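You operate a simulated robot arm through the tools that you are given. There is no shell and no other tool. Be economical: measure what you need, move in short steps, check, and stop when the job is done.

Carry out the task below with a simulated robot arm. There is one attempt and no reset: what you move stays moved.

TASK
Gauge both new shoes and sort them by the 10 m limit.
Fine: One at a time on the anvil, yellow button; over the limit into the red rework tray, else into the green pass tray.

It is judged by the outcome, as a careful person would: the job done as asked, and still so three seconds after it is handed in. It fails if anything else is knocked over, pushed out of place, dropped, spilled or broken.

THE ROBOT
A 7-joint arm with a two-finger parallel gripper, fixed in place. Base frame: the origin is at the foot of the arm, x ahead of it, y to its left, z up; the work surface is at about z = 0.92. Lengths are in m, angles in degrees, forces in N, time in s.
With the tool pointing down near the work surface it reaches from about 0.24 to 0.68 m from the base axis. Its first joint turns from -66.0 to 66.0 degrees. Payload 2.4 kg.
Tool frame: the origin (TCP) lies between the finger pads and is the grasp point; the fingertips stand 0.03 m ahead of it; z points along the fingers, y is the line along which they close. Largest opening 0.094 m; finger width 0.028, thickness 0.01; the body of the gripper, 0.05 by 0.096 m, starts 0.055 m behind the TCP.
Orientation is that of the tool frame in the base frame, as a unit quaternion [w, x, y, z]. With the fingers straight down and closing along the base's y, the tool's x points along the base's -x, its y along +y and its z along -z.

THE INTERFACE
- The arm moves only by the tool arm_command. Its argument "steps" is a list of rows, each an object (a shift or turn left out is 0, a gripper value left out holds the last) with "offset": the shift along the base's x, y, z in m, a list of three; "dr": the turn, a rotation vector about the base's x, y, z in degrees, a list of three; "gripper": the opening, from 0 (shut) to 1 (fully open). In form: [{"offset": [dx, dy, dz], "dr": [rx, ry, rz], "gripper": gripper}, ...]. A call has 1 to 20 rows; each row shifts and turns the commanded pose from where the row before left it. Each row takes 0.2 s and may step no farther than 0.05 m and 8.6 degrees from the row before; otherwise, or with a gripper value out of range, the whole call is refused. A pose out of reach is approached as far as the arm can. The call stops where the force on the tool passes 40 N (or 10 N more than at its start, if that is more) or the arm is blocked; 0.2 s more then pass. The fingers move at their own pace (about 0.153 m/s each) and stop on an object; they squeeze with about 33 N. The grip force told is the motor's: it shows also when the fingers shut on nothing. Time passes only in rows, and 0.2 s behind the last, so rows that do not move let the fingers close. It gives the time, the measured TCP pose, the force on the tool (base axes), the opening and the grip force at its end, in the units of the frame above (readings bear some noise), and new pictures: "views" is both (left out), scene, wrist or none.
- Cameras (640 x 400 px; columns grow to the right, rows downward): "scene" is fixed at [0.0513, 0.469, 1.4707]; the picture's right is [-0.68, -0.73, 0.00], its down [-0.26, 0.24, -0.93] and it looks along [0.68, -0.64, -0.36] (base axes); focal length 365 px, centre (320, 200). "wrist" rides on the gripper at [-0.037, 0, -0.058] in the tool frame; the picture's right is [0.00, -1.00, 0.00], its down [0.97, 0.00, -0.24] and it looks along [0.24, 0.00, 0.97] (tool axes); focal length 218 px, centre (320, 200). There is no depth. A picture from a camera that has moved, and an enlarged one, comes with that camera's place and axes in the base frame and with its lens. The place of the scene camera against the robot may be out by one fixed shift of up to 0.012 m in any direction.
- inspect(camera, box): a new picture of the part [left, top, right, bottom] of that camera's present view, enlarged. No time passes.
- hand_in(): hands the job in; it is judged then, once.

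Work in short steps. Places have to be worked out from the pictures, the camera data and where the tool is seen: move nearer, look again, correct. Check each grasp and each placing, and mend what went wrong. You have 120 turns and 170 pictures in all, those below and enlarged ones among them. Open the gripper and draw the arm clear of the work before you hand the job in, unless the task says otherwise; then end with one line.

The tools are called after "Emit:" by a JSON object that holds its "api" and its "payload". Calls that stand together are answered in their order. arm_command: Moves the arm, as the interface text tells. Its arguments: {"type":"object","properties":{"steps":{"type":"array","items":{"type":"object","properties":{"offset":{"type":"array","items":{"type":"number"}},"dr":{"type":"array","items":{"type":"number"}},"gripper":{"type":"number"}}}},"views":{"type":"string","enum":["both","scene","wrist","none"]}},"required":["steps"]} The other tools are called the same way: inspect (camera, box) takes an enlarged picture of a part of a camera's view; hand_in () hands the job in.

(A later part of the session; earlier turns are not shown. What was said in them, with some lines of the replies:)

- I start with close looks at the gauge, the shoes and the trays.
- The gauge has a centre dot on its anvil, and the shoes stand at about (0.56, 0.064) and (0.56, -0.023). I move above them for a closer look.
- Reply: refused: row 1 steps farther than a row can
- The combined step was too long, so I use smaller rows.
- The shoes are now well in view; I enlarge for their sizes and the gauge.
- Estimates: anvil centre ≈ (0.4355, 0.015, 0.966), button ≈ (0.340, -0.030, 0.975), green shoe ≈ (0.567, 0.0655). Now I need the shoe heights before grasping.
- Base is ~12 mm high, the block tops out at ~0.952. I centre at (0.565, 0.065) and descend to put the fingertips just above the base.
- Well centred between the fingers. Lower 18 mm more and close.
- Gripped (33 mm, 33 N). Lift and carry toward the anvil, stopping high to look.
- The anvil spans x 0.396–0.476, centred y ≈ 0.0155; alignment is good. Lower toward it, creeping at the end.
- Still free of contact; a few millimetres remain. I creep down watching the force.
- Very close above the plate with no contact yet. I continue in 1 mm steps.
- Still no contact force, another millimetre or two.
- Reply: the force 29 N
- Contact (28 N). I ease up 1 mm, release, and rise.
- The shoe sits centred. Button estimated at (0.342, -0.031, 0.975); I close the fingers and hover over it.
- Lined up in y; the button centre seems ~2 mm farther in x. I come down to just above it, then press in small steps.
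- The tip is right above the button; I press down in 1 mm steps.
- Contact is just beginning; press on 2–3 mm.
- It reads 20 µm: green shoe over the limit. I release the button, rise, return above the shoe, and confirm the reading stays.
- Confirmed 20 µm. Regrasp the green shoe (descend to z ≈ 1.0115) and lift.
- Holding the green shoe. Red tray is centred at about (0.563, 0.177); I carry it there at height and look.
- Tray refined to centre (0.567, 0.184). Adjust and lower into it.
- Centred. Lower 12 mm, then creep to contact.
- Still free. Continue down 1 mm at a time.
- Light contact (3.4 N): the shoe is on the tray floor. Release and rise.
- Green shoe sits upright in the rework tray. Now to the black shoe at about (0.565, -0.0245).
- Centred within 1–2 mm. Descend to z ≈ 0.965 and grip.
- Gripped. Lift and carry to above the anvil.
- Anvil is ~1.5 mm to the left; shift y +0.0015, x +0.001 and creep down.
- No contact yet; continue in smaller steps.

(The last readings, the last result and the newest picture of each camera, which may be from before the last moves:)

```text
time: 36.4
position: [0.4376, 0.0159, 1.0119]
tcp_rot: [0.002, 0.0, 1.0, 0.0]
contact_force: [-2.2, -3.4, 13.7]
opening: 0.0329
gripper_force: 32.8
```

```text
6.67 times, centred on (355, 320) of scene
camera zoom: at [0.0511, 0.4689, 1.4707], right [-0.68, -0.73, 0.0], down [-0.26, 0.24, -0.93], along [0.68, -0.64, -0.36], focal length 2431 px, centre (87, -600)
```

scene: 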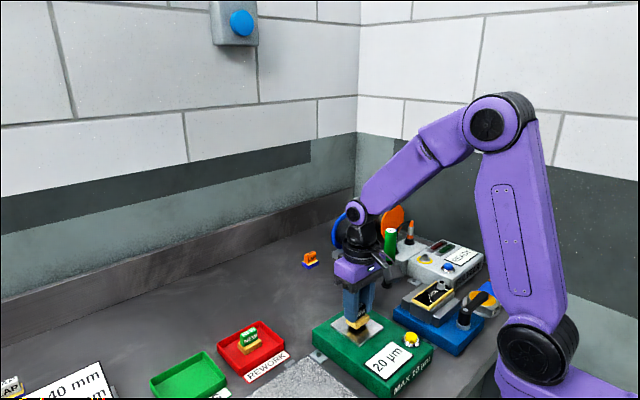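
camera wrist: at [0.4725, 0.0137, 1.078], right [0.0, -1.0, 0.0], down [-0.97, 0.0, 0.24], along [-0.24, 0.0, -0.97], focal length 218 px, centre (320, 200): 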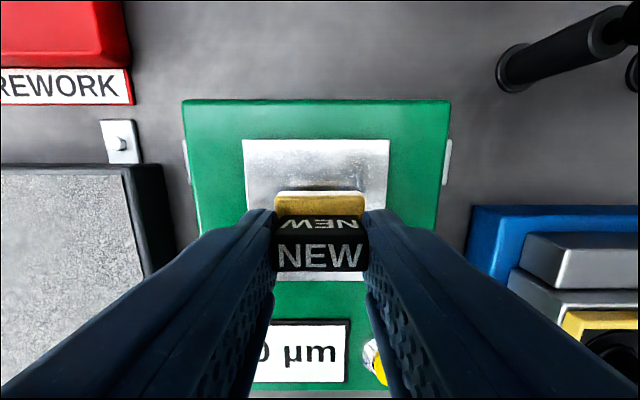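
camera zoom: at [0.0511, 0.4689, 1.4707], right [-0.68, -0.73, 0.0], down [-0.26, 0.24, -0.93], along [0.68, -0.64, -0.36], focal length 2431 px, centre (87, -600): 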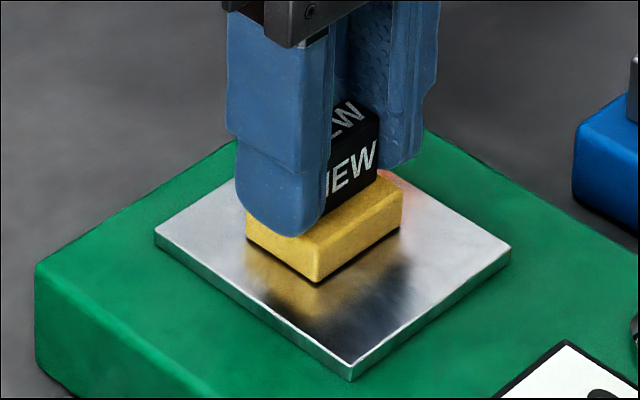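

In contact with 14 N. Ease, release, rise, then close and hover over the button.

Emit:
{"api": "arm_command", "payload": {"steps": [{"offset": [0, 0, 0.0007]}, {"gripper": 0.6}, {}, {"offset": [0, 0, 0.03]}, {"offset": [0, 0, 0.045]}, {"gripper": 0}, {"offset": [-0.032, -0.016, 0]}, {"offset": [-0.032, -0.016, 0]}, {"offset": [-0.0295, -0.0148, 0]}, {"offset": [0, 0, -0.03]}, {"offset": [0, 0, -0.025]}, {}]}}

Emit:
{"api": "inspect", "payload": {"camera": "scene", "box": [310, 290, 460, 390]}}

```text
time: 39.0
position: [0.3437, -0.0317, 1.0324]
tcp_rot: [-0.001, 0.0, 1.0, 0.0]
contact_force: [0.0, -0.1, -0.6]
opening: 0.0002
gripper_force: 32.4
camera wrist: at [0.3811, -0.0315, 1.0915], right [0.0, -1.0, 0.0], down [-0.97, 0.0, 0.24], along [-0.24, 0.0, -0.97], focal length 218 px, centre (320, 200)
```

scene: 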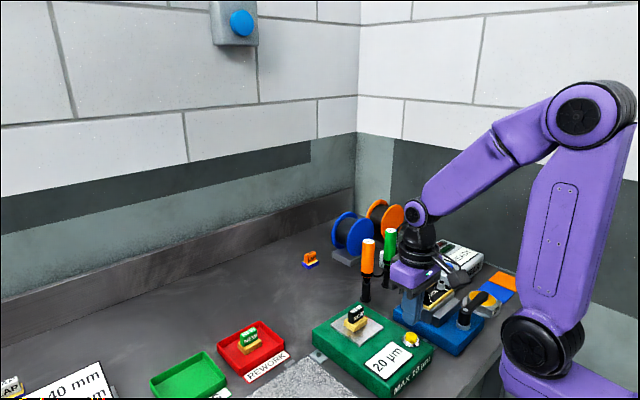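
wrist: 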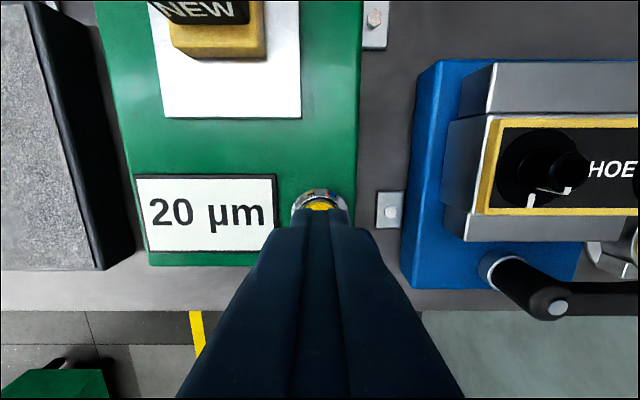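

```text
4.00 times, centred on (385, 340) of scene
camera zoom: at [0.0513, 0.469, 1.4707], right [-0.68, -0.73, 0.0], down [-0.26, 0.24, -0.93], along [0.68, -0.64, -0.36], focal length 1458 px, centre (60, -360)
```

zoom: 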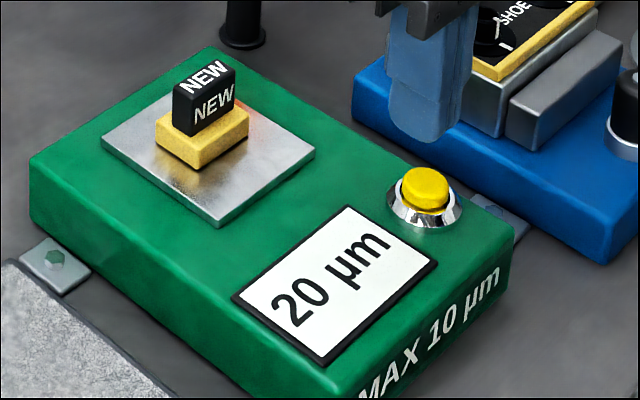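

The black shoe sits flat; the display still holds the old 20. Press the button down to z ≈ 1.000 as before.

Emit:
{"api": "arm_command", "payload": {"steps": [{"offset": [0, 0, -0.016]}, {"offset": [0, 0, -0.011]}, {"offset": [0, 0, -0.002]}, {"offset": [0, 0, -0.001]}, {"offset": [0, 0, -0.001]}, {"offset": [0, 0, -0.001]}, {"offset": [0, 0, -0.001]}, {}], "views": "none"}}

Emit:
{"api": "inspect", "payload": {"camera": "scene", "box": [310, 290, 460, 390]}}

```text
time: 40.8
position: [0.343, -0.0306, 1.0001]
tcp_rot: [0.001, 0.0, 1.0, -0.001]
contact_force: [-0.9, 0.9, 3.3]
opening: 0.0
gripper_force: 33.2
```

```text
4.00 times, centred on (385, 340) of scene
camera zoom: at [0.0512, 0.469, 1.4707], right [-0.68, -0.73, 0.0], down [-0.26, 0.24, -0.93], along [0.68, -0.64, -0.36], focal length 1458 px, centre (60, -360)
```

zoom: 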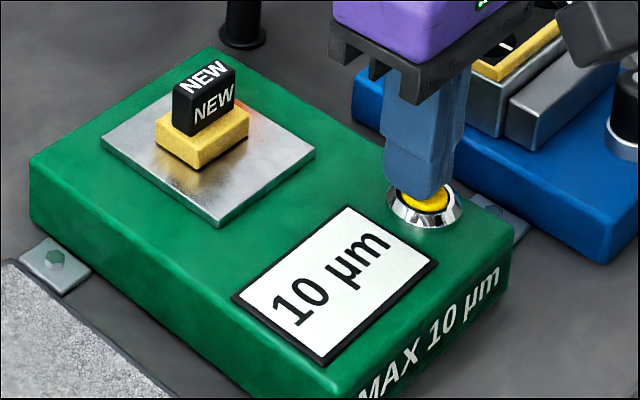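

It reads 10 µm, which is not over the 10 limit, so pass. Release, return above the shoe, and verify the reading.

Emit:
{"api": "arm_command", "payload": {"steps": [{"offset": [0, 0, 0.01]}, {"offset": [0, 0, 0.04]}, {"offset": [0, 0, 0.04]}, {"offset": [0.031, 0.016, 0], "gripper": 0.6}, {"offset": [0.031, 0.015, 0]}, {"offset": [0.0315, 0.0158, 0]}, {}], "views": "wrist"}}

Emit:
{"api": "inspect", "payload": {"camera": "scene", "box": [310, 290, 460, 390]}}

```text
time: 42.4
position: [0.4382, 0.0145, 1.0901]
tcp_rot: [-0.001, 0.0, 1.0, 0.0]
contact_force: [0.5, -0.7, 0.8]
opening: 0.0565
gripper_force: 0.0
camera wrist: at [0.4754, 0.0151, 1.1487], right [0.0, -1.0, 0.0], down [-0.97, 0.0, 0.24], along [-0.24, 0.0, -0.97], focal length 218 px, centre (320, 200)
```

wrist: 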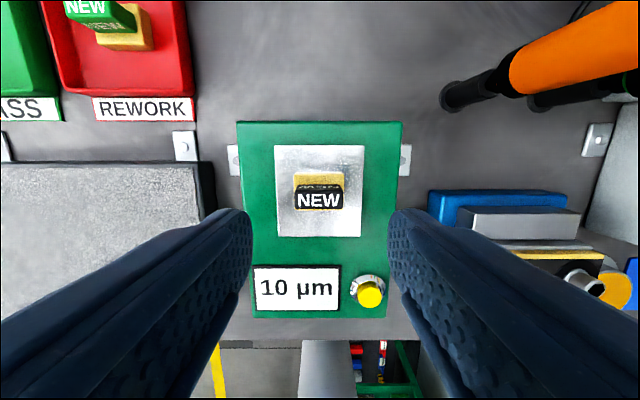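

```text
4.00 times, centred on (385, 340) of scene
camera zoom: at [0.0513, 0.469, 1.4707], right [-0.68, -0.73, 0.0], down [-0.26, 0.24, -0.93], along [0.68, -0.64, -0.36], focal length 1458 px, centre (60, -360)
```

zoom: 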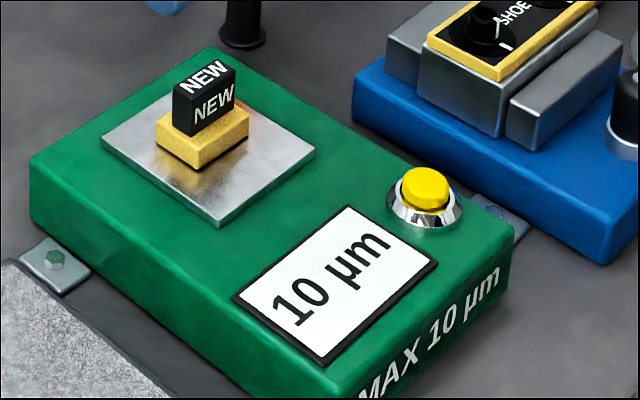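

Confirmed 10 µm: pass. Grip the black shoe, lift, and carry to the green tray (≈ (0.568, 0.304)).

Emit:
{"api": "arm_command", "payload": {"steps": [{"offset": [0, 0.0005, -0.04]}, {"offset": [0, 0, -0.036]}, {}, {"gripper": 0}, {}, {}, {"offset": [0, 0, 0.03]}, {"offset": [0, 0, 0.045]}, {}], "views": "wrist"}}

Emit:
{"api": "arm_command", "payload": {"steps": [{"offset": [0.0164, 0.0361, 0]}, {"offset": [0.0164, 0.0361, 0]}, {"offset": [0.0164, 0.0361, 0]}, {"offset": [0.0164, 0.0361, 0]}, {"offset": [0.0164, 0.0361, 0]}, {"offset": [0.0164, 0.0361, 0]}, {"offset": [0.0164, 0.0361, 0]}, {"offset": [0.0164, 0.0361, 0]}, {}, {}]}}

```text
time: 44.4
position: [0.433, 0.0165, 1.0903]
tcp_rot: [0.0, -0.001, 1.0, 0.0]
contact_force: [0.7, 0.2, 0.1]
opening: 0.0329
gripper_force: 33.3
camera wrist: at [0.4712, 0.017, 1.1492], right [0.0, -1.0, 0.0], down [-0.97, 0.0, 0.24], along [-0.24, 0.0, -0.97], focal length 218 px, centre (320, 200)
```

wrist: 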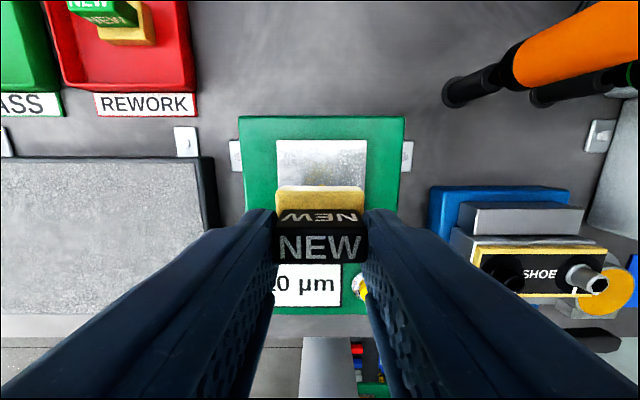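

```text
time: 46.6
position: [0.5686, 0.306, 1.0904]
tcp_rot: [0.001, 0.0, 1.0, 0.001]
contact_force: [-0.1, 0.2, 0.0]
opening: 0.0326
gripper_force: 33.0
camera wrist: at [0.6066, 0.3065, 1.1486], right [0.0, -1.0, 0.0], down [-0.97, 0.0, 0.24], along [-0.24, 0.0, -0.97], focal length 218 px, centre (320, 200)
```

scene: 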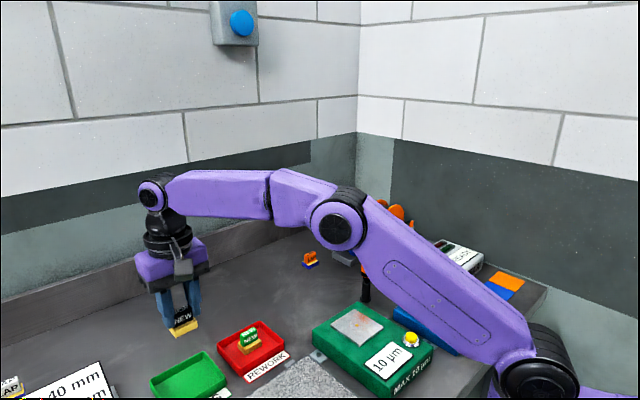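
wrist: 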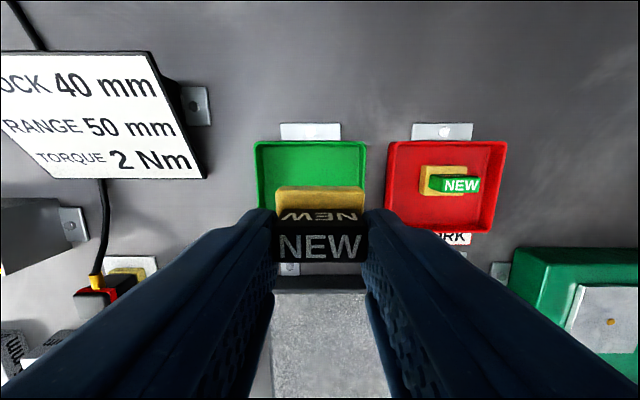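

Tray centre is ~8 mm farther left (y ≈ 0.314). Correct and lower partway.

Emit:
{"api": "arm_command", "payload": {"steps": [{"offset": [0.001, 0.008, -0.02]}, {"offset": [0, 0, -0.04]}, {"offset": [0, 0, -0.04]}, {}, {}]}}

Emit:
{"api": "inspect", "payload": {"camera": "scene", "box": [130, 310, 250, 400]}}

```text
time: 47.8
position: [0.5694, 0.3158, 0.9897]
tcp_rot: [0.0, 0.0, 1.0, 0.0]
contact_force: [0.9, 0.0, 0.0]
opening: 0.0328
gripper_force: 32.9
camera wrist: at [0.607, 0.3156, 1.0477], right [0.0, -1.0, 0.0], down [-0.97, 0.0, 0.24], along [-0.24, 0.0, -0.97], focal length 218 px, centre (320, 200)
```

scene: 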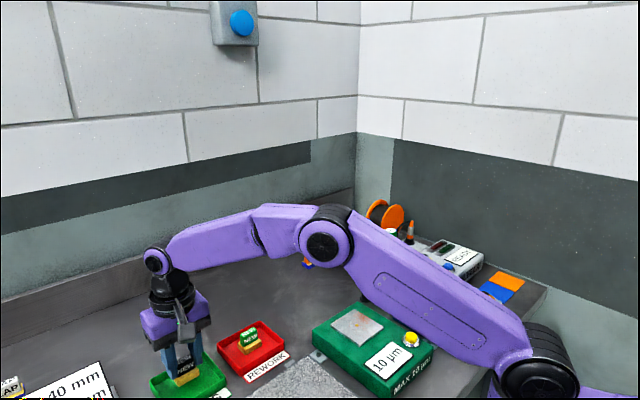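
wrist: 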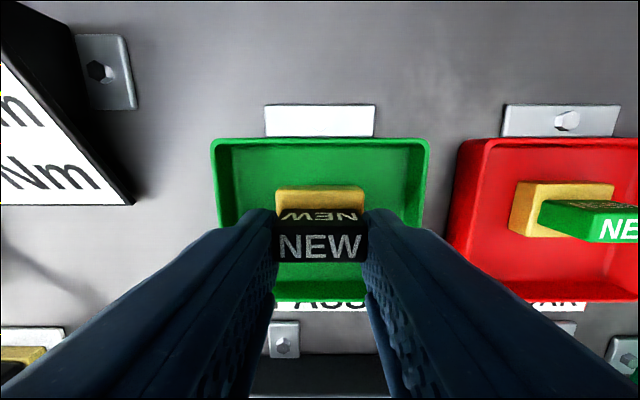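

```text
4.44 times, centred on (190, 355) of scene
camera zoom: at [0.0513, 0.469, 1.4707], right [-0.68, -0.73, 0.0], down [-0.26, 0.24, -0.93], along [0.68, -0.64, -0.36], focal length 1620 px, centre (898, -489)
```

zoom: 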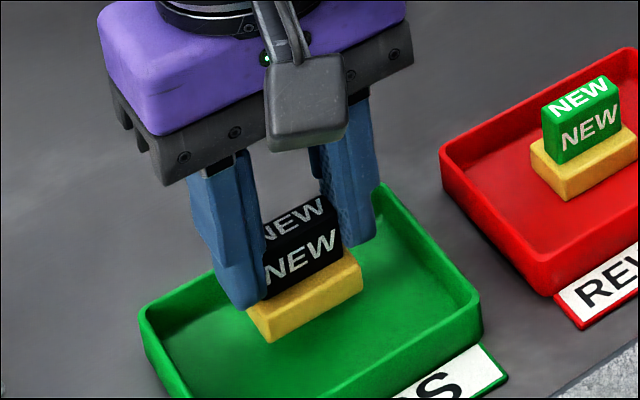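

Centred in the green tray. Contact expected near TCP 0.971; lower to 0.974, then creep.

Emit:
{"api": "arm_command", "payload": {"steps": [{"offset": [0, 0, -0.013]}, {"offset": [0, 0, -0.002]}, {}, {}], "views": "none"}}

Emit:
{"api": "arm_command", "payload": {"steps": [{"offset": [0, 0, -0.001]}, {}], "views": "none"}}

Emit:
{"api": "arm_command", "payload": {"steps": [{"offset": [0, 0, -0.001]}, {}], "views": "none"}}

```text
time: 48.8
position: [0.5692, 0.3134, 0.974]
tcp_rot: [-0.001, 0.0, 1.0, 0.0]
contact_force: [-0.6, -0.3, -0.9]
opening: 0.0329
gripper_force: 32.7
```

```text
time: 49.4
position: [0.5691, 0.3139, 0.9736]
tcp_rot: [-0.001, 0.0, 1.0, -0.001]
contact_force: [-0.5, -0.5, -0.8]
opening: 0.0326
gripper_force: 33.1
```

```text
time: 50.0
position: [0.5695, 0.3131, 0.973]
tcp_rot: [0.0, -0.001, 1.0, 0.001]
contact_force: [-0.9, 0.4, 7.5]
opening: 0.0326
gripper_force: 33.0
```

Contact at 7.5 N. Release, rise, and draw clear.

Emit:
{"api": "arm_command", "payload": {"steps": [{"gripper": 0.55}, {}, {"offset": [0, 0, 0.03]}, {"offset": [0, 0, 0.045]}, {"offset": [0, 0, 0.045]}, {"offset": [0, 0, 0.045]}, {"offset": [-0.03, -0.03, 0.02]}, {"offset": [-0.03, -0.03, 0]}, {"offset": [-0.03, -0.03, 0]}, {"offset": [-0.03, -0.03, 0]}, {}]}}

Emit:
{"api": "inspect", "payload": {"camera": "scene", "box": [130, 300, 310, 400]}}

```text
time: 52.4
position: [0.4479, 0.1921, 1.1593]
tcp_rot: [0.0, -0.001, 1.0, -0.001]
contact_force: [0.5, -0.4, 1.2]
opening: 0.0515
gripper_force: 0.1
camera wrist: at [0.486, 0.1934, 1.2168], right [0.0, -1.0, 0.0], down [-0.97, 0.0, 0.24], along [-0.24, 0.0, -0.97], focal length 218 px, centre (320, 200)
```

scene: 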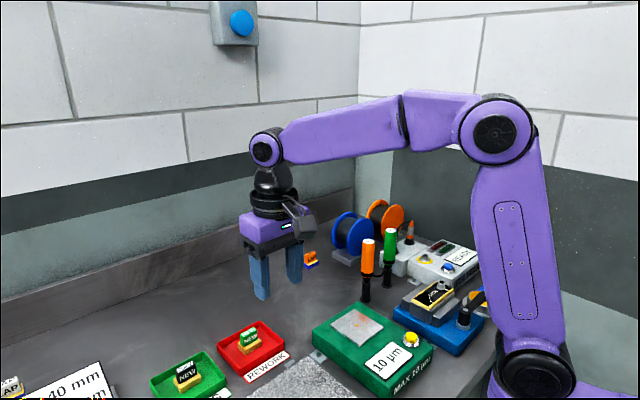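
wrist: 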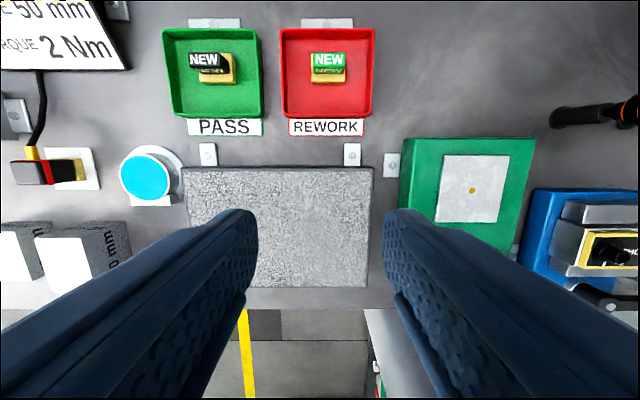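

```text
3.56 times, centred on (220, 350) of scene
camera zoom: at [0.0513, 0.469, 1.4707], right [-0.68, -0.73, 0.0], down [-0.26, 0.24, -0.93], along [0.68, -0.64, -0.36], focal length 1296 px, centre (676, -333)
```

zoom: 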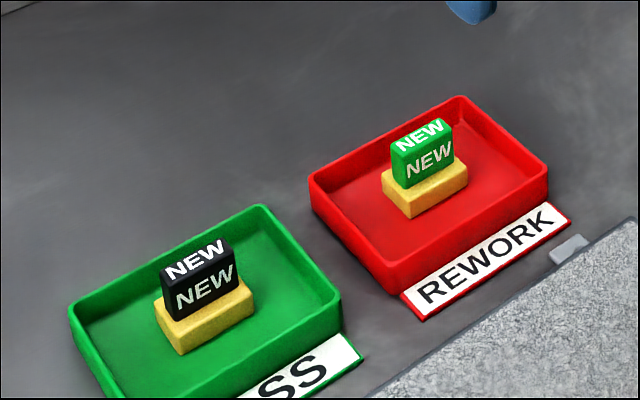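

Both shoes stand upright in the right trays and the arm is clear. I open the gripper fully before handing in.

Emit:
{"api": "arm_command", "payload": {"steps": [{"gripper": 1.0}, {}], "views": "none"}}

Emit:
{"api": "hand_in", "payload": {}}

```text
time: 53.0
position: [0.4499, 0.1933, 1.1585]
tcp_rot: [0.0, 0.0, 1.0, 0.0]
contact_force: [-0.2, -0.6, -0.2]
opening: 0.094
gripper_force: 0.0
```

```text
The job is handed in.
```

I gauged both new shoes and handed the job in: the green one read 20 µm and is in the red rework tray, and the black one read 10 µm, not over the limit (read as 10 µm, as marked on the gauge), and is in the green pass tray.
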